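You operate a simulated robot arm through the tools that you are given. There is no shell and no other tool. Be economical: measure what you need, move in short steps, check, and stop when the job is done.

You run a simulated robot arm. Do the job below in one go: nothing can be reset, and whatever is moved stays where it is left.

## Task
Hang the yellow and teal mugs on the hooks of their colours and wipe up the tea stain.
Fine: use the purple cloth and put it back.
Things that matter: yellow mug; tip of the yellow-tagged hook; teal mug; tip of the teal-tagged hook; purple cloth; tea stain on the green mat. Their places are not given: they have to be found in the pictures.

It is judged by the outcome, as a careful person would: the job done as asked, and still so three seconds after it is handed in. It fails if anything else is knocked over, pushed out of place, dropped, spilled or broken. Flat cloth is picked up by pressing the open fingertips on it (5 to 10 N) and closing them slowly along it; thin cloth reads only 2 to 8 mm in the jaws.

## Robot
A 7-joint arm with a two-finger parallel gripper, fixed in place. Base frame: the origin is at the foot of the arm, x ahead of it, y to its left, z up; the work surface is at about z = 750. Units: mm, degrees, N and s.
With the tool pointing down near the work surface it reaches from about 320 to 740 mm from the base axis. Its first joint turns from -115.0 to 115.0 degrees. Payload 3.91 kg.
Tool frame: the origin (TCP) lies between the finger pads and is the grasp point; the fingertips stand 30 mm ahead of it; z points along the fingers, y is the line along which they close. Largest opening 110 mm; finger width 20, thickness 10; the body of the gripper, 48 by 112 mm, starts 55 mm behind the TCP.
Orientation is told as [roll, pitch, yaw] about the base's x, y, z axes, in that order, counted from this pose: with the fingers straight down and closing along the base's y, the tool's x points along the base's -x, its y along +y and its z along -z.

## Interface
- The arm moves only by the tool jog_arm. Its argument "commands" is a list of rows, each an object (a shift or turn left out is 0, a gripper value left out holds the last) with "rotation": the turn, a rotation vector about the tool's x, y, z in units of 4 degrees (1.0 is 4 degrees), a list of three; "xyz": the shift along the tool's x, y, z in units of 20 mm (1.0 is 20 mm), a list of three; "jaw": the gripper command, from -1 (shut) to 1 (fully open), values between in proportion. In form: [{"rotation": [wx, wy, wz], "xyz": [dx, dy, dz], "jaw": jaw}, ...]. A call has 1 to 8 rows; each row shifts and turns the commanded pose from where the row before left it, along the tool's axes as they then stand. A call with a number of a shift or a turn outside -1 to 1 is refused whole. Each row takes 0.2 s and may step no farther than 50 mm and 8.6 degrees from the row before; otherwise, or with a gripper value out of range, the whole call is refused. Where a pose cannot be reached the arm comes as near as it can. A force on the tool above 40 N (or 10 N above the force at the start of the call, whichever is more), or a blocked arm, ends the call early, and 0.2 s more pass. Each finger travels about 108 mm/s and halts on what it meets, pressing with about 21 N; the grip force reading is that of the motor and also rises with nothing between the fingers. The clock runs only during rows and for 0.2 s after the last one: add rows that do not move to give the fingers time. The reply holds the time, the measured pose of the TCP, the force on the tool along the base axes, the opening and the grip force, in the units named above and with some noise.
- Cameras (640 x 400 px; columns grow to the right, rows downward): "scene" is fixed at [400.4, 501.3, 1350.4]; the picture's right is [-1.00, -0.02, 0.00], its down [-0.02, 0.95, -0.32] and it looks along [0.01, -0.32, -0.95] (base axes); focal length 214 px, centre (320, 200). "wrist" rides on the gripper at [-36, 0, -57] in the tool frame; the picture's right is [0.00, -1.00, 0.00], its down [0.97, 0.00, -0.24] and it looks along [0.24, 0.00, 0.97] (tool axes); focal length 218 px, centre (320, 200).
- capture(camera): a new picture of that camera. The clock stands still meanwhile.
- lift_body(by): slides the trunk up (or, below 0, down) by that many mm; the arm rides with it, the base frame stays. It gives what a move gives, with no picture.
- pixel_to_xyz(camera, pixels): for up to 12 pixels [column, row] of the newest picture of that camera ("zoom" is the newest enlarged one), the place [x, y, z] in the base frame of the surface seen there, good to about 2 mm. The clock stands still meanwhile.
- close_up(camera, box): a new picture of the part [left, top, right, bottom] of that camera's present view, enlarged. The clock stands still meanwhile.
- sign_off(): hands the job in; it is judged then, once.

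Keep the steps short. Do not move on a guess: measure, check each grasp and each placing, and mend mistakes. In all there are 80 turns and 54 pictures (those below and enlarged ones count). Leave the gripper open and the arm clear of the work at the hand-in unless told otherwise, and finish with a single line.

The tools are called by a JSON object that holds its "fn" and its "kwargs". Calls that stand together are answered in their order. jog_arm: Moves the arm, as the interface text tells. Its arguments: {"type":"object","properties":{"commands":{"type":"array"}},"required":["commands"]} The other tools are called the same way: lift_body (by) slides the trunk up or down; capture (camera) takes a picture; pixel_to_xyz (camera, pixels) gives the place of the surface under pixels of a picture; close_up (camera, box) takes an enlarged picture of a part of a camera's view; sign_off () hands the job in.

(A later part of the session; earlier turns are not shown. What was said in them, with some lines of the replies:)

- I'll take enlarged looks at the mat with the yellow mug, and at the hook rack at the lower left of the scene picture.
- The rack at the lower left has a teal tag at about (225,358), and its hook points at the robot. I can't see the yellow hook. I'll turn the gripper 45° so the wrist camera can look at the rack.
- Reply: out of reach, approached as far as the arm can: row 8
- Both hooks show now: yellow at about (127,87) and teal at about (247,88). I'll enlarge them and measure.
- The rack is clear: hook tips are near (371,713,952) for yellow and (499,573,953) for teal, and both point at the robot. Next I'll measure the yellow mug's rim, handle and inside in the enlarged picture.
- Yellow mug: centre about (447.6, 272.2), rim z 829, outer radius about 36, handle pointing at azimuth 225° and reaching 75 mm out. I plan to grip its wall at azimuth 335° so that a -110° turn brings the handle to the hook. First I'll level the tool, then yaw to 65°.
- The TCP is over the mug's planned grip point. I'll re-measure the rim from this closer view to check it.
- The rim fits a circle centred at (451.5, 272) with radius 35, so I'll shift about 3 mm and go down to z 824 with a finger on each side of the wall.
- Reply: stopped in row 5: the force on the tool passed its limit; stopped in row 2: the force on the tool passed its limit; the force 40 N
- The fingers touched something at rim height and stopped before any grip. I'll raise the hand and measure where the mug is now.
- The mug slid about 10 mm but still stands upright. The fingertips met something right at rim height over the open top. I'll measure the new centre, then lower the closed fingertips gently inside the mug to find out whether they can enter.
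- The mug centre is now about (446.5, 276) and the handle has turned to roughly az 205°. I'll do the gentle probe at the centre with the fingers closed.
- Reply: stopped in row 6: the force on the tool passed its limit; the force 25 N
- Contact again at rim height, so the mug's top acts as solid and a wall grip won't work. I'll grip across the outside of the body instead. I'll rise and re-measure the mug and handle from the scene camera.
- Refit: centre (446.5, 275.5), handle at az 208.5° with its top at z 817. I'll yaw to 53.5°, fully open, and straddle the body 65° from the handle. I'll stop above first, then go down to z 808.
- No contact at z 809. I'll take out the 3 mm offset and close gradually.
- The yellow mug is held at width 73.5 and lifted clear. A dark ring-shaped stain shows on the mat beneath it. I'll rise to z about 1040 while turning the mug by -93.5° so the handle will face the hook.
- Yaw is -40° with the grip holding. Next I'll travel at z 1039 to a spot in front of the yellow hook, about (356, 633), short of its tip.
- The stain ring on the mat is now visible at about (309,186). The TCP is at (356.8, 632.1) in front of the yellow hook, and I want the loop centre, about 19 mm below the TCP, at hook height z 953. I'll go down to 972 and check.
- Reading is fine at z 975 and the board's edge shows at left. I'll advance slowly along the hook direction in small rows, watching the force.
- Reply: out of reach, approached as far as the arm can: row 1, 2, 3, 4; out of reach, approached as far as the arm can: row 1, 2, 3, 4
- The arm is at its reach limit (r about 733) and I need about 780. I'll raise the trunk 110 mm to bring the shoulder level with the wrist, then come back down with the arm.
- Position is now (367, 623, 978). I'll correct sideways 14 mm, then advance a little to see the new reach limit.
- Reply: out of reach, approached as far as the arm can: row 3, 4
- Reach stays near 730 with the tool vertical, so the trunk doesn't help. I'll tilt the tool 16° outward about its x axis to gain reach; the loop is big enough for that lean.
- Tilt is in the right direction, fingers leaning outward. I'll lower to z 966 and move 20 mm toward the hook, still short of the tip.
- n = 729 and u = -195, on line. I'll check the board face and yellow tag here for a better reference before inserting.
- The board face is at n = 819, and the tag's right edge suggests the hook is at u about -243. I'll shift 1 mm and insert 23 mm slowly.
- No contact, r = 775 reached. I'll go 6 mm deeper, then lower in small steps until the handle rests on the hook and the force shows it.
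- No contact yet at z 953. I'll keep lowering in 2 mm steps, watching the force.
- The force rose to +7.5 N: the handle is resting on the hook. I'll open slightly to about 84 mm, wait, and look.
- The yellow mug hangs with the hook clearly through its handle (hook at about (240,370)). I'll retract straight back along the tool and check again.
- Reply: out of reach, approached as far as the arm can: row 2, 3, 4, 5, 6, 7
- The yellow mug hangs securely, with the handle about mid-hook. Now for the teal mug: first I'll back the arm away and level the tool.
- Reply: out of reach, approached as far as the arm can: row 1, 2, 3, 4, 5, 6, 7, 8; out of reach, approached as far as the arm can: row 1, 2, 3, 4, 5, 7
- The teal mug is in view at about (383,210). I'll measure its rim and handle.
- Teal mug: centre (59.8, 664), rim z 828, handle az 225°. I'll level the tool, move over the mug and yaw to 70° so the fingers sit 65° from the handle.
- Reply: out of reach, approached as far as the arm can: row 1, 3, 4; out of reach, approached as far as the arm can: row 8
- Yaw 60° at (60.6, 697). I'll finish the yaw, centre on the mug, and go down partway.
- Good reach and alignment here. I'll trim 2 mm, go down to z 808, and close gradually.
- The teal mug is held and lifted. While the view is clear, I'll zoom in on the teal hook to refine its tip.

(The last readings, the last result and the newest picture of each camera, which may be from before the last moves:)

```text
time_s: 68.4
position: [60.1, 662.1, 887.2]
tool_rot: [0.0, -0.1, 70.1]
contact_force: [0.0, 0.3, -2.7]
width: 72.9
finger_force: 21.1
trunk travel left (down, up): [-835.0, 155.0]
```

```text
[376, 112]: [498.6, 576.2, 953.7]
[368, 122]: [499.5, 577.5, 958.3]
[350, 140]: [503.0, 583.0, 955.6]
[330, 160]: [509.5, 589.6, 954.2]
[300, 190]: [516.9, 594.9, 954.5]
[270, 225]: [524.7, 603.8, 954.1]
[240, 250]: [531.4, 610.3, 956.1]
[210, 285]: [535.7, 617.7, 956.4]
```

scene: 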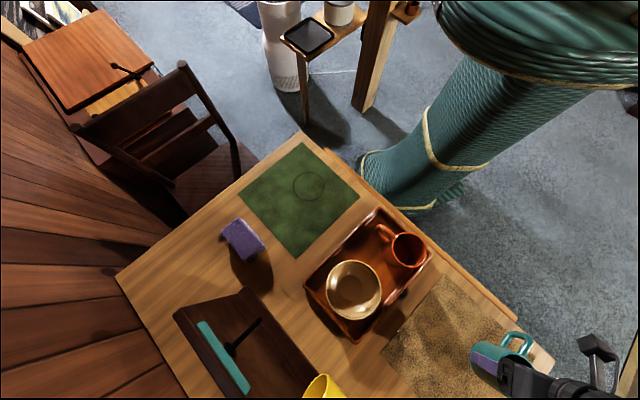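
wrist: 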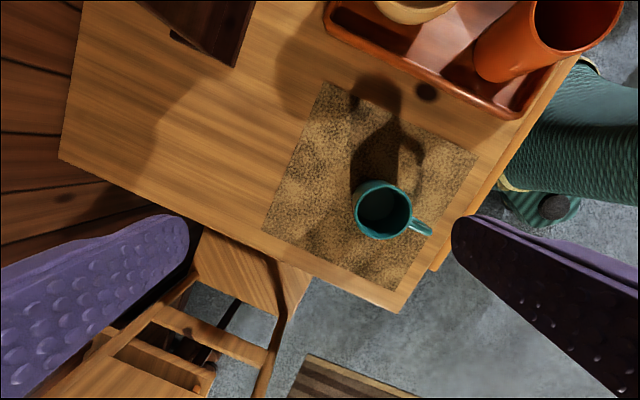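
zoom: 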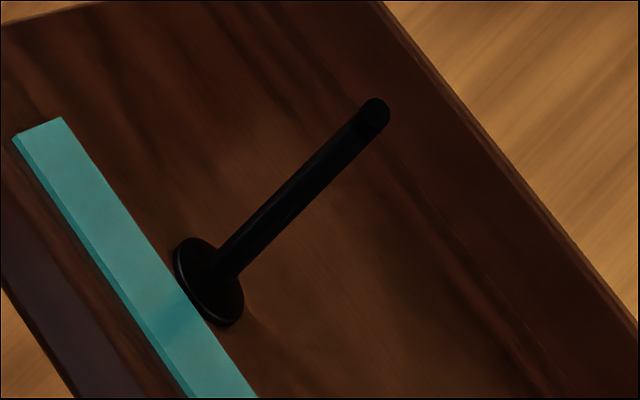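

The hook line is at u = -55.7, tip n = 760, top z about 955. The teal mug will use the same recipe as the yellow. I'll rise while turning, then carry it over to the front of the teal hook.

{"fn": "jog_arm", "kwargs": {"commands": [{"rotation": [0, 0, 1], "xyz": [0, 0, -1]}, {"rotation": [0, 0, 1], "xyz": [0, 0, -1]}, {"rotation": [0, 0, 1], "xyz": [0, 0, -1]}, {"rotation": [0, 0, 1], "xyz": [0, 0, -1]}, {"rotation": [0, 0, 1], "xyz": [0, 0, -1]}, {"rotation": [0, 0, 1], "xyz": [0, 0, -1]}, {"rotation": [0, 0, 1], "xyz": [0, 0, -1]}, {"rotation": [0, 0, 1], "xyz": [0, 0, -1]}]}}

{"fn": "jog_arm", "kwargs": {"commands": [{"rotation": [0, 0, 1], "xyz": [-0.53, -0.848, 0]}, {"rotation": [0, 0, 1], "xyz": [-0.588, -0.809, 0]}, {"rotation": [0, 0, 1], "xyz": [-0.643, -0.766, 0]}, {"rotation": [0, 0, 1], "xyz": [-0.695, -0.719, 0]}, {"rotation": [0, 0, 1], "xyz": [-0.743, -0.669, 0]}, {"rotation": [0, 0, 1], "xyz": [-0.788, -0.616, 0]}, {"rotation": [0, 0, 1], "xyz": [-0.829, -0.559, 0]}, {"rotation": [0, 0, 1], "xyz": [-0.866, -0.5, 0]}]}}

{"fn": "jog_arm", "kwargs": {"commands": [{"rotation": [0, 0, 1], "xyz": [-0.899, -0.438, 0]}, {"rotation": [0, 0, 1], "xyz": [-0.927, -0.375, 0]}, {"rotation": [0, 0, 1], "xyz": [-0.951, -0.309, 0]}, {"rotation": [0, 0, 1], "xyz": [-0.97, -0.242, 0]}, {"rotation": [0, 0, 1], "xyz": [-0.985, -0.174, 0]}, {"rotation": [0, 0, 1], "xyz": [-0.995, -0.105, 0]}, {"rotation": [0, 0, 1], "xyz": [-0.999, -0.035, 0]}, {"rotation": [0, 0, 1], "xyz": [-0.999, 0.035, 0]}]}}

{"fn": "jog_arm", "kwargs": {"commands": [{"rotation": [0, 0, 1], "xyz": [-0.995, 0.105, 0]}, {"rotation": [0, 0, 1], "xyz": [-0.985, 0.174, 0]}, {"rotation": [0, 0, 1], "xyz": [-0.97, 0.242, 0]}, {"rotation": [0, 0, 0.5], "xyz": [-0.94, 0.342, 0]}, {"xyz": [-0.94, 0.342, 0]}]}}

```text
time_s: 70.2
position: [61.1, 660.5, 1048.3]
tool_rot: [0.1, -0.2, 37.9]
contact_force: [-0.6, 0.1, -1.6]
width: 73.3
finger_force: 20.6
trunk travel left (down, up): [-835.0, 155.0]
```

```text
time_s: 72.0
position: [210.0, 607.0, 1047.3]
tool_rot: [0.3, 0.0, 5.8]
contact_force: [0.4, 0.0, -2.2]
width: 73.2
finger_force: 21.0
trunk travel left (down, up): [-835.0, 155.0]
```

```text
time_s: 73.8
position: [361.2, 553.5, 1047.1]
tool_rot: [0.2, 0.1, -26.0]
contact_force: [0.4, 0.1, -1.8]
width: 73.0
finger_force: 21.2
trunk travel left (down, up): [-835.0, 155.0]
```

```text
time_s: 75.0
position: [456.5, 518.1, 1049.5]
tool_rot: [0.0, 0.2, -40.1]
contact_force: [-0.3, -0.2, -3.5]
width: 73.2
finger_force: 20.7
trunk travel left (down, up): [-835.0, 155.0]
```

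At n = 689, u = -44. I'll slide to u = -10.5, n = 705 and tilt 16° outward as before.

{"fn": "jog_arm", "kwargs": {"commands": [{"xyz": [-0.86, 0.32, 0]}, {"xyz": [-0.86, 0.32, 0]}, {"rotation": [-1, 0, 0]}, {"rotation": [-1, 0, 0]}, {"rotation": [-1, 0, 0]}, {"rotation": [-1, 0, 0]}, {}]}}

```text
time_s: 76.6
position: [490.8, 505.5, 1046.9]
tool_rot: [16.2, 0.0, -40.0]
contact_force: [-0.1, -0.4, -2.3]
width: 73.0
finger_force: 20.9
trunk travel left (down, up): [-835.0, 155.0]
```

On target at (490.8, 505.5). I'll lower straight down to z 966 here, then move to just short of the tip.

{"fn": "jog_arm", "kwargs": {"commands": [{"xyz": [0, -0.28, 0.97]}, {"xyz": [0, -0.28, 0.97]}, {"xyz": [0, -0.28, 0.97]}, {"xyz": [0, -0.28, 0.97]}, {"xyz": [-0.04, 0.38, 0.11]}, {"xyz": [-0.04, 0.38, 0.11]}, {}]}}

{"fn": "close_up", "kwargs": {"camera": "scene", "box": [200, 270, 340, 380]}}

```text
time_s: 78.2
position: [502.8, 518.5, 966.0]
tool_rot: [16.1, 0.1, -40.0]
contact_force: [-1.1, -0.7, -2.3]
width: 73.2
finger_force: 21.2
trunk travel left (down, up): [-835.0, 155.0]
```

```text
3.64 times, centred on (270, 325) of scene
```

zoom: 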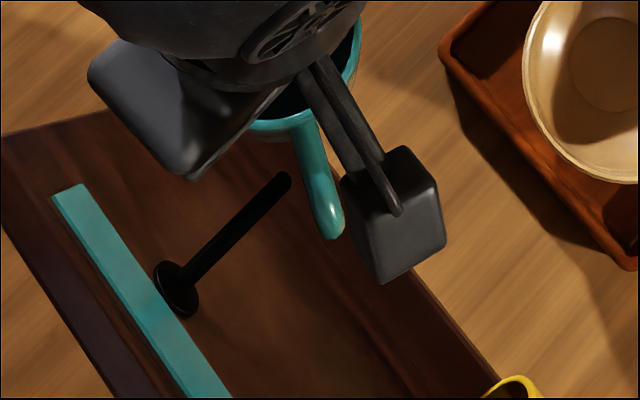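

A very useful view: the handle runs from (305,125) to (335,235), just in front of the hook tip at (283,180). I'll measure the handle against the hook line.

{"fn": "pixel_to_xyz", "kwargs": {"camera": "zoom", "pixels": [[306, 132], [310, 150], [315, 170], [320, 190], [326, 210], [331, 228], [333, 236], [286, 178], [280, 185], [230, 235], [290, 125]]}}

```text
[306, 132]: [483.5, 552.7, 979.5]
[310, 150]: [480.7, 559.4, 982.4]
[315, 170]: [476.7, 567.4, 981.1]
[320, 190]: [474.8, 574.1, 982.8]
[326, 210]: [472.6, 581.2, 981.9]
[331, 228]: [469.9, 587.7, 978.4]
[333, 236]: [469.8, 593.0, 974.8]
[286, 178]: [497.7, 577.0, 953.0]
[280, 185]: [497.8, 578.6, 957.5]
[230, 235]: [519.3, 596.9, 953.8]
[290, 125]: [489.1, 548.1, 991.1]
```

The handle's loop centre is at u about -62 while the hook is at -55.7. I'll shift 6.5 mm sideways, then advance 33 mm along the hook.

{"fn": "jog_arm", "kwargs": {"commands": [{"xyz": [-0.33, 0, 0]}, {"xyz": [-0.03, 0.3, 0.09]}, {"xyz": [-0.03, 0.3, 0.09]}, {"xyz": [-0.03, 0.3, 0.09]}, {"xyz": [-0.03, 0.25, 0.07]}, {}]}}

{"fn": "close_up", "kwargs": {"camera": "scene", "box": [200, 270, 340, 380]}}

```text
time_s: 79.6
position: [524.8, 529.6, 966.6]
tool_rot: [16.3, 0.2, -39.9]
contact_force: [-0.2, -0.2, -2.0]
width: 73.2
finger_force: 20.7
trunk travel left (down, up): [-835.0, 155.0]
```

```text
3.64 times, centred on (270, 325) of scene
```

zoom: 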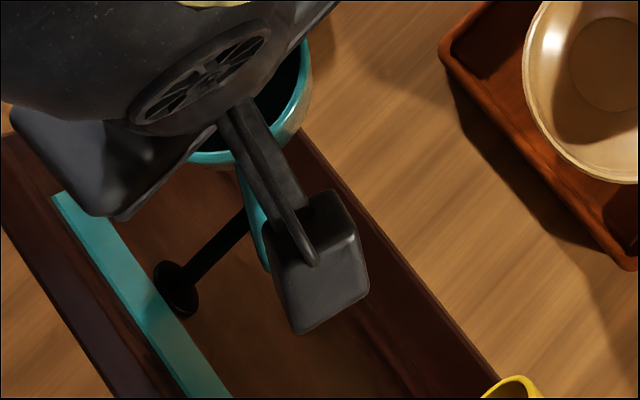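

The hook now runs under the handle bar at about (250,218). I'll go 10 mm deeper, then lower onto the hook.

{"fn": "jog_arm", "kwargs": {"commands": [{"xyz": [-0.03, 0.25, 0.07]}, {"xyz": [-0.02, 0.23, 0.07]}, {"xyz": [0, -0.04, 0.14]}, {"xyz": [0, -0.04, 0.14]}, {"xyz": [0, -0.04, 0.14]}, {}]}}

{"fn": "jog_arm", "kwargs": {"commands": [{"xyz": [0, -0.03, 0.1]}, {"xyz": [0, -0.03, 0.1]}, {"xyz": [0, -0.03, 0.1]}, {}]}}

```text
time_s: 81.0
position: [530.7, 536.7, 958.5]
tool_rot: [16.2, 0.0, -40.0]
contact_force: [-0.1, 0.7, -1.7]
width: 73.3
finger_force: 21.2
trunk travel left (down, up): [-835.0, 155.0]
```

```text
time_s: 82.0
position: [531.7, 537.1, 951.7]
tool_rot: [16.1, 0.1, -40.0]
contact_force: [0.0, 0.1, -1.4]
width: 73.4
finger_force: 20.9
trunk travel left (down, up): [-835.0, 155.0]
```

No contact yet at z 951.7. I'll lower further in 2 mm steps.

{"fn": "jog_arm", "kwargs": {"commands": [{"xyz": [0, -0.03, 0.1]}, {"xyz": [0, -0.03, 0.1]}, {}]}}

{"fn": "jog_arm", "kwargs": {"commands": [{"xyz": [0, -0.02, 0.07]}, {"xyz": [0, -0.02, 0.07]}, {}]}}

```text
time_s: 82.8
position: [532.2, 536.6, 949.7]
tool_rot: [16.3, 0.1, -40.0]
contact_force: [1.0, 1.8, 8.8]
width: 73.4
finger_force: 20.9
trunk travel left (down, up): [-835.0, 155.0]
```

```text
time_s: 83.6
position: [530.7, 535.8, 946.4]
tool_rot: [16.2, 0.1, -40.0]
contact_force: [-2.1, 0.1, 9.2]
width: 73.3
finger_force: 20.7
trunk travel left (down, up): [-835.0, 155.0]
```

The force is +9 N, so the handle rests on the hook, same as with the yellow mug. I'll open slightly and look.

{"fn": "jog_arm", "kwargs": {"commands": [{"jaw": 0.4}, {"jaw": 0.48}, {"jaw": 0.53}, {}, {}]}}

{"fn": "capture", "kwargs": {"camera": "wrist"}}

```text
time_s: 84.8
position: [531.2, 535.3, 945.3]
tool_rot: [16.3, 0.1, -40.1]
contact_force: [-0.6, 0.0, -0.5]
width: 84.3
finger_force: 0.0
trunk travel left (down, up): [-835.0, 155.0]
```

```text
25 pictures are left
```

wrist: 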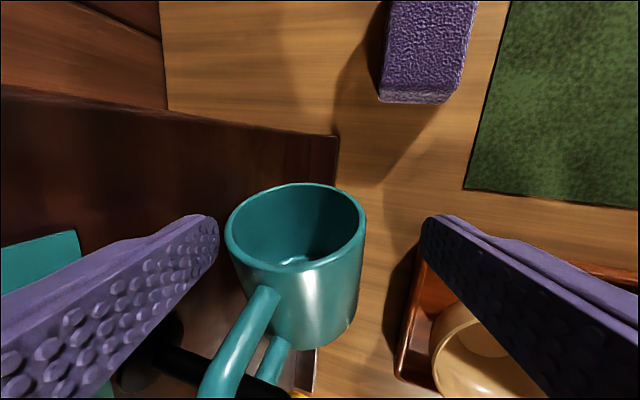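

The teal mug hangs on its hook too. I'll retract along the tool, then level and back off.

{"fn": "jog_arm", "kwargs": {"commands": [{"xyz": [0, 0, -0.5]}, {"xyz": [0, 0, -0.8]}, {"xyz": [0, 0, -1]}, {"xyz": [0, 0, -1]}, {"xyz": [0, 0, -1]}, {"xyz": [0, -0.96, -0.28]}, {"xyz": [0, -0.96, -0.28]}, {"xyz": [0, -0.96, -0.28]}]}}

{"fn": "jog_arm", "kwargs": {"commands": [{"xyz": [0, -0.96, -0.28]}, {"xyz": [0, -0.96, -0.28]}, {"xyz": [0, -0.96, -0.28]}, {"xyz": [0, -0.96, -0.28]}, {"rotation": [1, 0, 0]}, {"rotation": [1, 0, 0]}, {"rotation": [1, 0, 0]}, {"rotation": [1, 0, 0], "jaw": 1}]}}

{"fn": "capture", "kwargs": {"camera": "scene"}}

```text
time_s: 86.6
position: [475.9, 471.1, 1026.2]
tool_rot: [16.2, 0.2, -40.0]
contact_force: [-0.1, 0.4, -0.5]
width: 84.3
finger_force: 0.0
trunk travel left (down, up): [-835.0, 155.0]
```

```text
time_s: 88.4
position: [425.5, 412.2, 1028.3]
tool_rot: [0.0, 0.1, -40.1]
contact_force: [0.6, 0.8, -0.3]
width: 109.8
finger_force: 0.0
trunk travel left (down, up): [-835.0, 155.0]
```

```text
24 pictures are left
```

scene: 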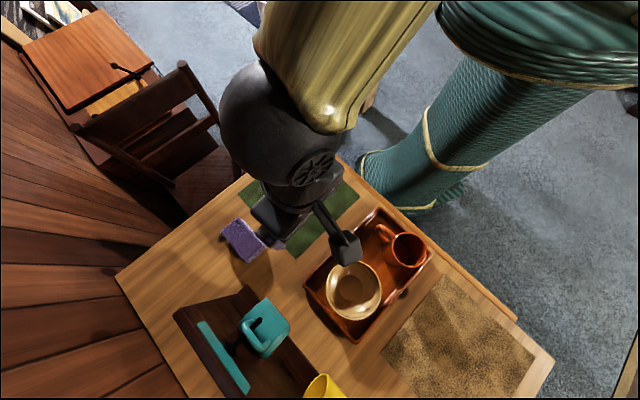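

Both mugs hang. Next is the purple cloth at about (243,240): I'll zoom in and measure it.

{"fn": "close_up", "kwargs": {"camera": "scene", "box": [210, 205, 280, 270]}}

{"fn": "capture", "kwargs": {"camera": "wrist"}}

```text
6.15 times, centred on (245, 238) of scene
```

zoom: 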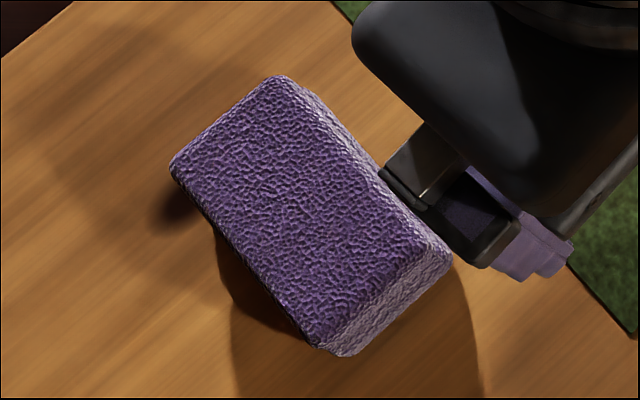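

```text
22 pictures are left
```

wrist: 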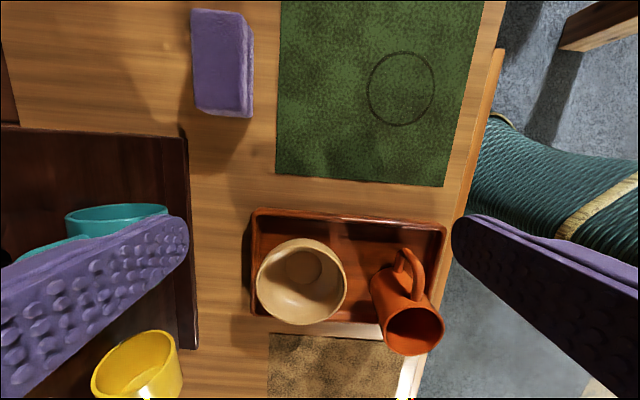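

Now I'll measure the cloth's corners and the stain ring, a thin circle centred at about (400,88), in this wrist view.

{"fn": "pixel_to_xyz", "kwargs": {"camera": "wrist", "pixels": [[194, 12], [238, 15], [240, 108], [197, 105], [218, 60], [250, 60], [367, 88], [433, 88], [400, 53], [400, 125], [400, 88], [300, 150]]}}

{"fn": "pixel_to_xyz", "kwargs": {"camera": "zoom", "pixels": [[278, 80], [175, 165], [315, 345], [420, 255], [345, 350], [448, 265], [330, 110], [300, 210]]}}

{"fn": "close_up", "kwargs": {"camera": "wrist", "box": [340, 30, 460, 150]}}

```text
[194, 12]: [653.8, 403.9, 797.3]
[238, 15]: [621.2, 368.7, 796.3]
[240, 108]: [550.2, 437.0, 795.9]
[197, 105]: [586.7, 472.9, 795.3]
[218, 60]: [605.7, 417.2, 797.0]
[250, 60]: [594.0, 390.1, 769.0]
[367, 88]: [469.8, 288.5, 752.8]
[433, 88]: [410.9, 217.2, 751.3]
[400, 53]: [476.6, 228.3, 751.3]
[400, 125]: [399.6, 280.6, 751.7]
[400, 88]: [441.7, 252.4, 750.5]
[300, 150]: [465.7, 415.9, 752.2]
```

```text
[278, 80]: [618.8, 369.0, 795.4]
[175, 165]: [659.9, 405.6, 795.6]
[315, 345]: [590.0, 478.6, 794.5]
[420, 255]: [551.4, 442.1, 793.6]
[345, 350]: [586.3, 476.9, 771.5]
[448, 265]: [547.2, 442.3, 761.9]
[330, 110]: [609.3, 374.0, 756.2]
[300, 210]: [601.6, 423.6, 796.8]
```

```text
3.33 times, centred on (400, 90) of wrist
```

zoom: 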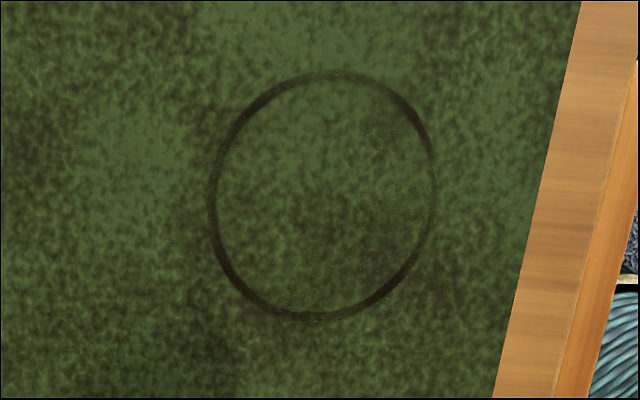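

Stain ring: centre (439, 254), radius 46. Cloth block: centre (604, 422), 99 × 51 mm, long axis at az 134°, top z 796. The cloth is at r 737, near the reach limit, so I'll return the trunk to its earlier height and align the jaws with its short side.

{"fn": "lift_body", "kwargs": {"by": -110}}

{"fn": "jog_arm", "kwargs": {"commands": [{"rotation": [0, 0, 1], "xyz": [-0.8, 0.8, 0]}, {"rotation": [0, 0, 0.25], "xyz": [-0.8, 0.8, 0]}, {"xyz": [-0.9, 0.9, 0]}, {"xyz": [-0.9, 0.9, 0]}, {"xyz": [-0.9, 0.9, 0]}, {"xyz": [-0.9, 0.9, 0]}, {"xyz": [-0.76, 0.9, 0]}, {"xyz": [0, 0.6, 0]}]}}

```text
time_s: 89.8
position: [424.5, 410.8, 917.8]
tool_rot: [0.2, 0.1, -40.1]
contact_force: [1.0, -0.4, -0.5]
width: 110.0
finger_force: 0.1
trunk travel left (down, up): [-725.0, 265.0]
```

```text
time_s: 91.7
position: [603.9, 422.5, 916.9]
tool_rot: [0.1, 0.2, -45.1]
contact_force: [-0.6, 0.2, -0.3]
width: 110.0
finger_force: 0.1
trunk travel left (down, up): [-725.0, 265.0]
```

Directly over the cloth. I'll go down to z 795.

{"fn": "jog_arm", "kwargs": {"commands": [{"xyz": [0, 0, 1]}, {"xyz": [0, 0, 1]}, {"xyz": [0, 0, 1]}, {"xyz": [0, 0, 1]}, {"xyz": [0, 0, 1]}, {"xyz": [0, 0, 0.6]}, {"xyz": [0, 0, 0.5]}, {}]}}

{"fn": "capture", "kwargs": {"camera": "wrist"}}

```text
time_s: 93.5
position: [603.1, 424.2, 795.8]
tool_rot: [0.3, 0.0, -45.0]
contact_force: [1.2, 0.9, 0.1]
width: 110.0
finger_force: 0.0
trunk travel left (down, up): [-725.0, 265.0]
```

```text
20 pictures are left
```

wrist: 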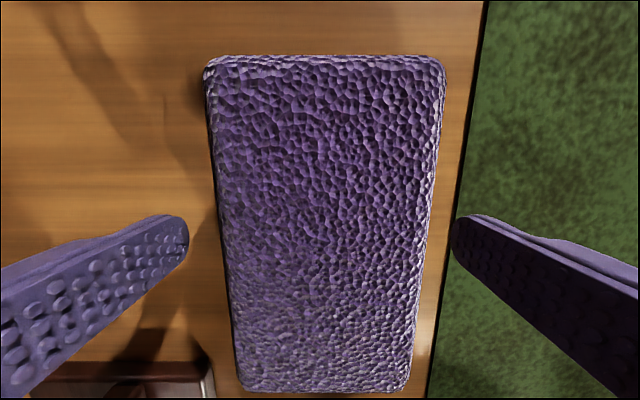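

The fingers straddle the cloth cleanly. I'll close in steps.

{"fn": "jog_arm", "kwargs": {"commands": [{"jaw": 0.3}, {"jaw": 0.1}, {"jaw": 0}, {"jaw": -0.1}, {"jaw": -0.2}, {}]}}

```text
time_s: 94.8
position: [604.0, 423.8, 796.7]
tool_rot: [0.2, 0.1, -45.1]
contact_force: [-0.4, -0.7, 0.4]
width: 63.0
finger_force: 21.1
trunk travel left (down, up): [-725.0, 265.0]
```

It's gripped at width 63 with 21 N. I'll lift it 40 mm and check.

{"fn": "jog_arm", "kwargs": {"commands": [{"xyz": [0, 0, -0.5], "jaw": -1}, {"xyz": [0, 0, -0.5]}, {"xyz": [0, 0, -1]}, {}]}}

{"fn": "capture", "kwargs": {"camera": "wrist"}}

{"fn": "close_up", "kwargs": {"camera": "scene", "box": [200, 180, 340, 290]}}

```text
time_s: 95.8
position: [604.5, 423.6, 835.6]
tool_rot: [0.1, 0.1, -45.0]
contact_force: [-0.1, -0.3, -1.0]
width: 63.4
finger_force: 21.0
trunk travel left (down, up): [-725.0, 265.0]
```

```text
19 pictures are left
```

wrist: 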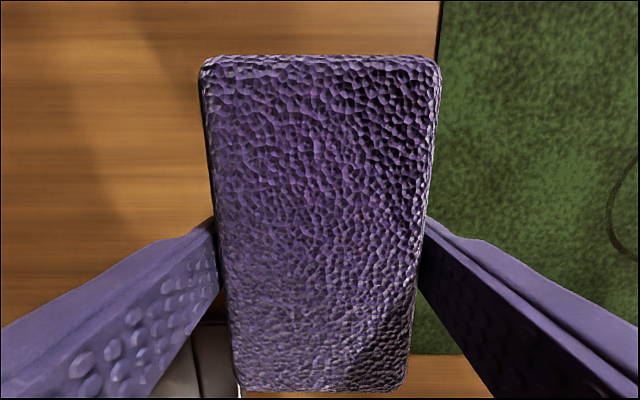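

```text
3.64 times, centred on (270, 235) of scene
```

zoom: 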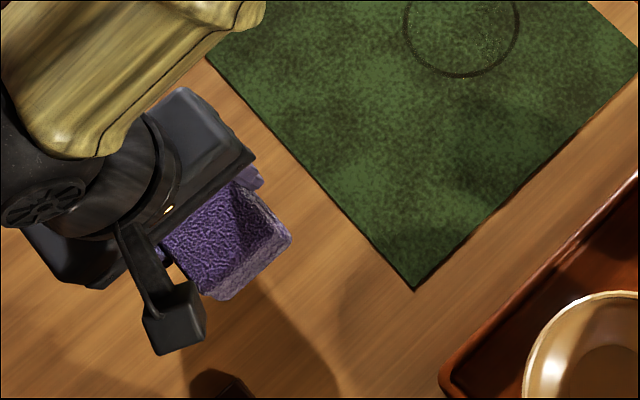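

The cloth is held and lifted. Next I'll carry it to the far side of the ring (n = 545, u = 131).

{"fn": "jog_arm", "kwargs": {"commands": [{"xyz": [-0.15, -1, 0]}, {"xyz": [0, -1, 0]}, {"xyz": [0, -1, 0]}, {"xyz": [0, -1, 0]}, {"xyz": [0, -1, 0]}, {"xyz": [0, -1, 0]}, {"xyz": [0, -1, 0]}, {"xyz": [0, -1, 0]}]}}

{"fn": "jog_arm", "kwargs": {"commands": [{"xyz": [0, -1, 0]}, {"xyz": [0, -0.1, 0]}, {"xyz": [0, 0, 0.7]}, {"xyz": [0, 0, 0.7]}, {"xyz": [0, 0, 0.3]}, {}]}}

```text
time_s: 97.7
position: [492.6, 307.9, 833.7]
tool_rot: [0.2, 0.2, -44.9]
contact_force: [-1.1, -0.1, -0.5]
width: 63.1
finger_force: 20.7
trunk travel left (down, up): [-725.0, 265.0]
```

```text
time_s: 99.0
position: [477.3, 292.9, 802.4]
tool_rot: [0.2, 0.2, -45.0]
contact_force: [0.0, 0.4, 0.4]
width: 63.6
finger_force: 20.3
trunk travel left (down, up): [-725.0, 265.0]
```

Now just above the mat at z 802. I'll press down in small steps until I read 5 to 8 N.

{"fn": "jog_arm", "kwargs": {"commands": [{"xyz": [0, 0, 0.1]}, {"xyz": [0, 0, 0.1]}, {"xyz": [0, 0, 0.05]}, {}]}}

```text
time_s: 100.0
position: [477.0, 293.8, 796.4]
tool_rot: [0.3, 0.1, -45.1]
contact_force: [-0.3, 0.5, 1.3]
width: 63.3
finger_force: 20.8
trunk travel left (down, up): [-725.0, 265.0]
```

{"fn": "jog_arm", "kwargs": {"commands": [{"xyz": [0, 0, 0.07]}, {"xyz": [0, 0, 0.05]}, {}]}}

```text
time_s: 100.8
position: [476.8, 292.5, 797.5]
tool_rot: [0.5, 0.1, -45.0]
contact_force: [0.9, -0.1, 22.2]
width: 63.5
finger_force: 20.8
trunk travel left (down, up): [-725.0, 265.0]
```

It reads 22 N, which is too hard. I'll ease up by 1 mm and read again.

{"fn": "jog_arm", "kwargs": {"commands": [{"xyz": [0, 0, -0.05]}, {}]}}

```text
time_s: 101.5
position: [478.4, 292.4, 795.2]
tool_rot: [0.2, 0.1, -45.0]
contact_force: [3.2, 1.5, 21.0]
width: 63.2
finger_force: 21.2
trunk travel left (down, up): [-725.0, 265.0]
```

{"fn": "jog_arm", "kwargs": {"commands": [{"xyz": [0, 0, -0.05]}, {}]}}

```text
time_s: 102.0
position: [476.9, 294.1, 796.2]
tool_rot: [0.2, 0.1, -45.0]
contact_force: [4.2, 3.0, 10.2]
width: 63.4
finger_force: 21.0
trunk travel left (down, up): [-725.0, 265.0]
```

10 N is good for wiping. First stroke: toward the robot across the ring, slowly.

{"fn": "jog_arm", "kwargs": {"commands": [{"xyz": [0, -0.7, 0]}, {"xyz": [0, -0.7, 0]}, {"xyz": [0, -0.7, 0]}, {"xyz": [0, -0.7, 0]}, {"xyz": [0, -0.7, 0]}, {"xyz": [0, -0.7, 0]}, {"xyz": [0, -0.7, 0]}, {"xyz": [0, -0.5, 0]}]}}

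{"fn": "close_up", "kwargs": {"camera": "scene", "box": [230, 130, 370, 260]}}

```text
time_s: 103.8
position: [401.8, 217.3, 795.7]
tool_rot: [0.3, 0.1, -45.0]
contact_force: [6.6, 4.8, 19.3]
width: 63.4
finger_force: 21.1
trunk travel left (down, up): [-725.0, 265.0]
```

```text
3.08 times, centred on (300, 195) of scene
```

zoom: 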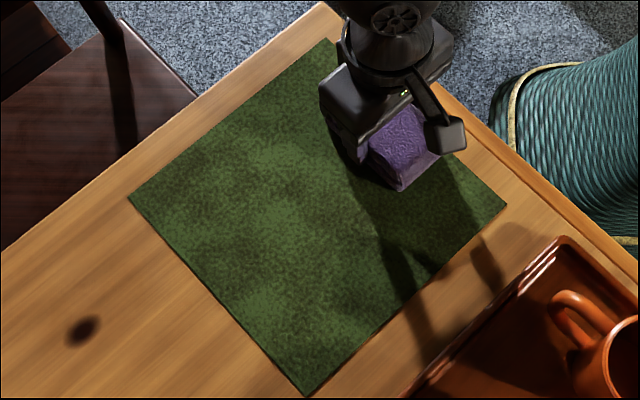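

The ring's visible part is gone. I'll make a return stroke shifted 10 mm to one side, then another shifted the other way to cover the edges.

{"fn": "jog_arm", "kwargs": {"commands": [{"xyz": [-0.5, 0, -0.03]}, {"xyz": [0, 0.7, 0]}, {"xyz": [0, 0.7, 0]}, {"xyz": [0, 0.7, 0]}, {"xyz": [0, 0.7, 0]}, {"xyz": [0, 0.7, 0]}, {"xyz": [0, 0.7, 0]}, {"xyz": [0, 0.7, 0]}]}}

{"fn": "jog_arm", "kwargs": {"commands": [{"xyz": [1, 0, 0]}, {"xyz": [0, -0.7, 0]}, {"xyz": [0, -0.7, 0]}, {"xyz": [0, -0.7, 0]}, {"xyz": [0, -0.7, 0]}, {"xyz": [0, -0.7, 0]}, {"xyz": [0, -0.7, 0]}, {"xyz": [0, -0.7, 0]}]}}

{"fn": "jog_arm", "kwargs": {"commands": [{"xyz": [0, 0, -0.5]}, {"xyz": [0, 0, -1]}, {"xyz": [-0.5, 0.6, -0.5]}, {"xyz": [0, 1, 0]}, {"xyz": [0, 1, 0]}, {"xyz": [0, 1, 0]}, {"xyz": [0, 1, 0]}, {"xyz": [0, 1, 0]}]}}

{"fn": "jog_arm", "kwargs": {"commands": [{"xyz": [0, 1, 0]}, {"xyz": [0, 1, 0]}, {"xyz": [0, 1, 0]}, {"xyz": [0, 1, 0]}, {"xyz": [0, 1, 0]}, {"xyz": [0, 1, 0]}, {"xyz": [0, 1, 0]}]}}

{"fn": "capture", "kwargs": {"camera": "scene"}}

{"fn": "capture", "kwargs": {"camera": "wrist"}}

```text
time_s: 105.7
position: [477.6, 278.7, 796.2]
tool_rot: [0.2, 0.0, -45.0]
contact_force: [0.2, 0.7, -0.1]
width: 63.3
finger_force: 21.2
trunk travel left (down, up): [-725.0, 265.0]
```

```text
time_s: 107.5
position: [391.5, 223.1, 797.3]
tool_rot: [0.2, 0.1, -45.0]
contact_force: [-0.5, -0.4, -0.3]
width: 63.3
finger_force: 20.9
trunk travel left (down, up): [-725.0, 265.0]
```

```text
time_s: 109.2
position: [482.4, 295.5, 835.8]
tool_rot: [0.1, 0.2, -45.0]
contact_force: [-0.1, 0.4, 0.0]
width: 63.4
finger_force: 20.7
trunk travel left (down, up): [-725.0, 265.0]
```

```text
time_s: 110.8
position: [580.6, 394.6, 837.3]
tool_rot: [0.0, 0.2, -45.0]
contact_force: [0.8, -0.2, -0.1]
width: 63.3
finger_force: 21.3
trunk travel left (down, up): [-725.0, 265.0]
```

```text
16 pictures are left
```

scene: 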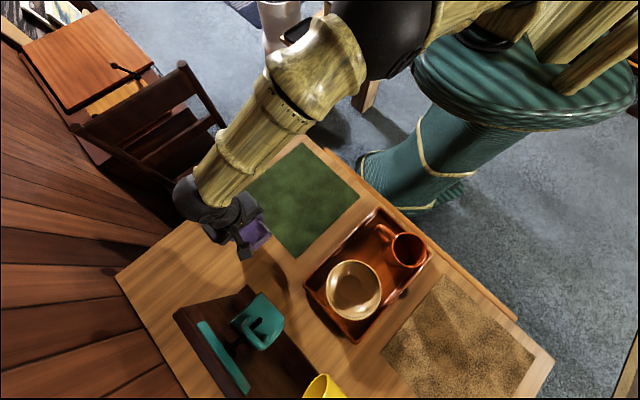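

```text
15 pictures are left
```

wrist: 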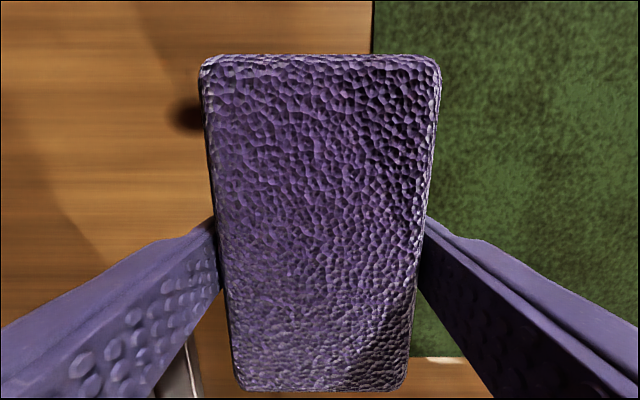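

The ring looks gone from the mat. I'll zoom in to be sure before putting the cloth back.

{"fn": "close_up", "kwargs": {"camera": "scene", "box": [265, 140, 365, 230]}}

{"fn": "close_up", "kwargs": {"camera": "scene", "box": [180, 270, 360, 400]}}

```text
4.44 times, centred on (315, 185) of scene
```

zoom: 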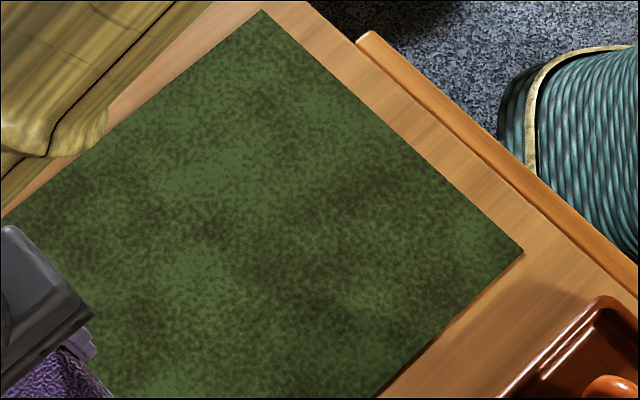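

```text
3.08 times, centred on (270, 335) of scene
```

zoom: 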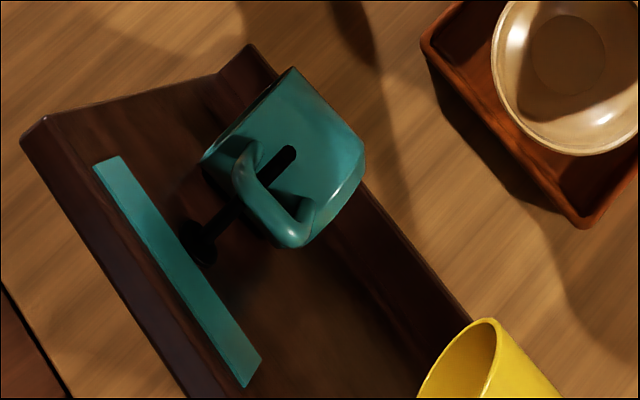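

The mat is clean, and the teal mug hangs with the hook well through its handle. Next I'll put the cloth back at its original place, TCP (604, 423.8).

{"fn": "jog_arm", "kwargs": {"commands": [{"xyz": [0.1, 0.93, 0]}, {"xyz": [0.1, 0.93, 0]}, {"xyz": [0, 0, 0.7]}, {"xyz": [0, 0, 0.7]}, {"xyz": [0, 0, 0.3]}, {"xyz": [0, 0, 0.2]}, {}]}}

```text
time_s: 112.5
position: [603.5, 424.8, 798.8]
tool_rot: [0.1, 0.1, -45.0]
contact_force: [-0.3, 0.6, -0.7]
width: 63.6
finger_force: 21.1
trunk travel left (down, up): [-725.0, 265.0]
```

{"fn": "jog_arm", "kwargs": {"commands": [{"xyz": [0, 0, 0.08]}, {"xyz": [0, 0, 0.05]}, {}]}}

```text
time_s: 113.2
position: [602.2, 425.3, 796.4]
tool_rot: [0.2, 0.1, -44.9]
contact_force: [-0.4, -0.3, 0.1]
width: 63.2
finger_force: 21.3
trunk travel left (down, up): [-725.0, 265.0]
```

It's at its resting height within about 1 mm. I'll open gently, then rise and back off.

{"fn": "jog_arm", "kwargs": {"commands": [{"xyz": [0, 0, 0.03]}, {"jaw": 0.25}, {"jaw": 0.5}, {"jaw": 1}, {}]}}

{"fn": "jog_arm", "kwargs": {"commands": [{"xyz": [0, 0, -0.5]}, {"xyz": [0, 0, -1]}, {"xyz": [0, 0, -1]}, {"xyz": [0, 0, -1]}, {"xyz": [0, 0, -1]}, {"xyz": [0, -1, -1]}, {"xyz": [0, -1, -1]}, {"xyz": [0, -1, -1]}]}}

{"fn": "jog_arm", "kwargs": {"commands": [{"xyz": [0, -1, -0.5]}, {"xyz": [0, -1, 0]}, {"xyz": [0, -1, 0]}, {"xyz": [0, -1, 0]}, {"xyz": [0, -1, 0]}, {"xyz": [0, -1, 0]}]}}

{"fn": "capture", "kwargs": {"camera": "scene"}}

{"fn": "capture", "kwargs": {"camera": "wrist"}}

```text
time_s: 114.5
position: [603.3, 423.5, 797.3]
tool_rot: [0.2, 0.1, -45.0]
contact_force: [-0.4, 0.9, -0.4]
width: 110.1
finger_force: 0.0
trunk travel left (down, up): [-725.0, 265.0]
```

```text
time_s: 116.2
position: [561.4, 379.5, 945.9]
tool_rot: [0.3, 0.1, -45.0]
contact_force: [-0.1, -0.5, -0.1]
width: 109.9
finger_force: 0.1
trunk travel left (down, up): [-725.0, 265.0]
```

```text
time_s: 117.7
position: [475.2, 295.1, 955.0]
tool_rot: [0.2, 0.0, -45.0]
contact_force: [-0.4, 0.0, 0.1]
width: 110.0
finger_force: 0.0
trunk travel left (down, up): [-725.0, 265.0]
```

```text
12 pictures are left
```

scene: 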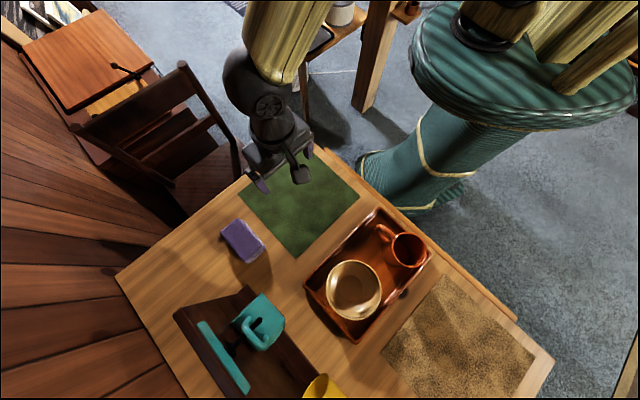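

```text
11 pictures are left
```

wrist: 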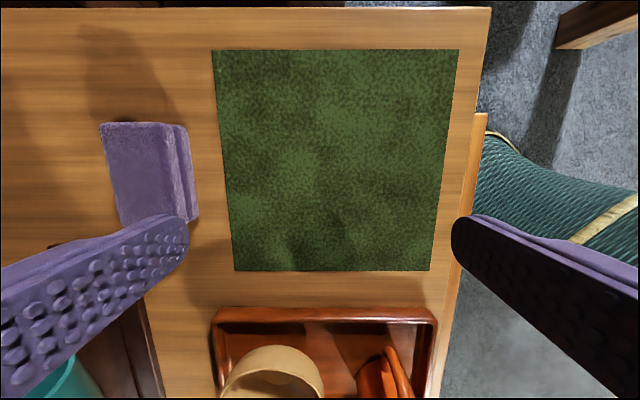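

The mat is clean and the cloth is back in its place. Both mugs are still on their hooks, the other things haven't moved, and the gripper is open and clear, so I'm handing in.

{"fn": "sign_off", "kwargs": {}}

```text
The job is handed in.
```

The yellow and teal mugs hang on their own hooks, the tea stain is wiped off the mat, and the purple cloth is back where it was.
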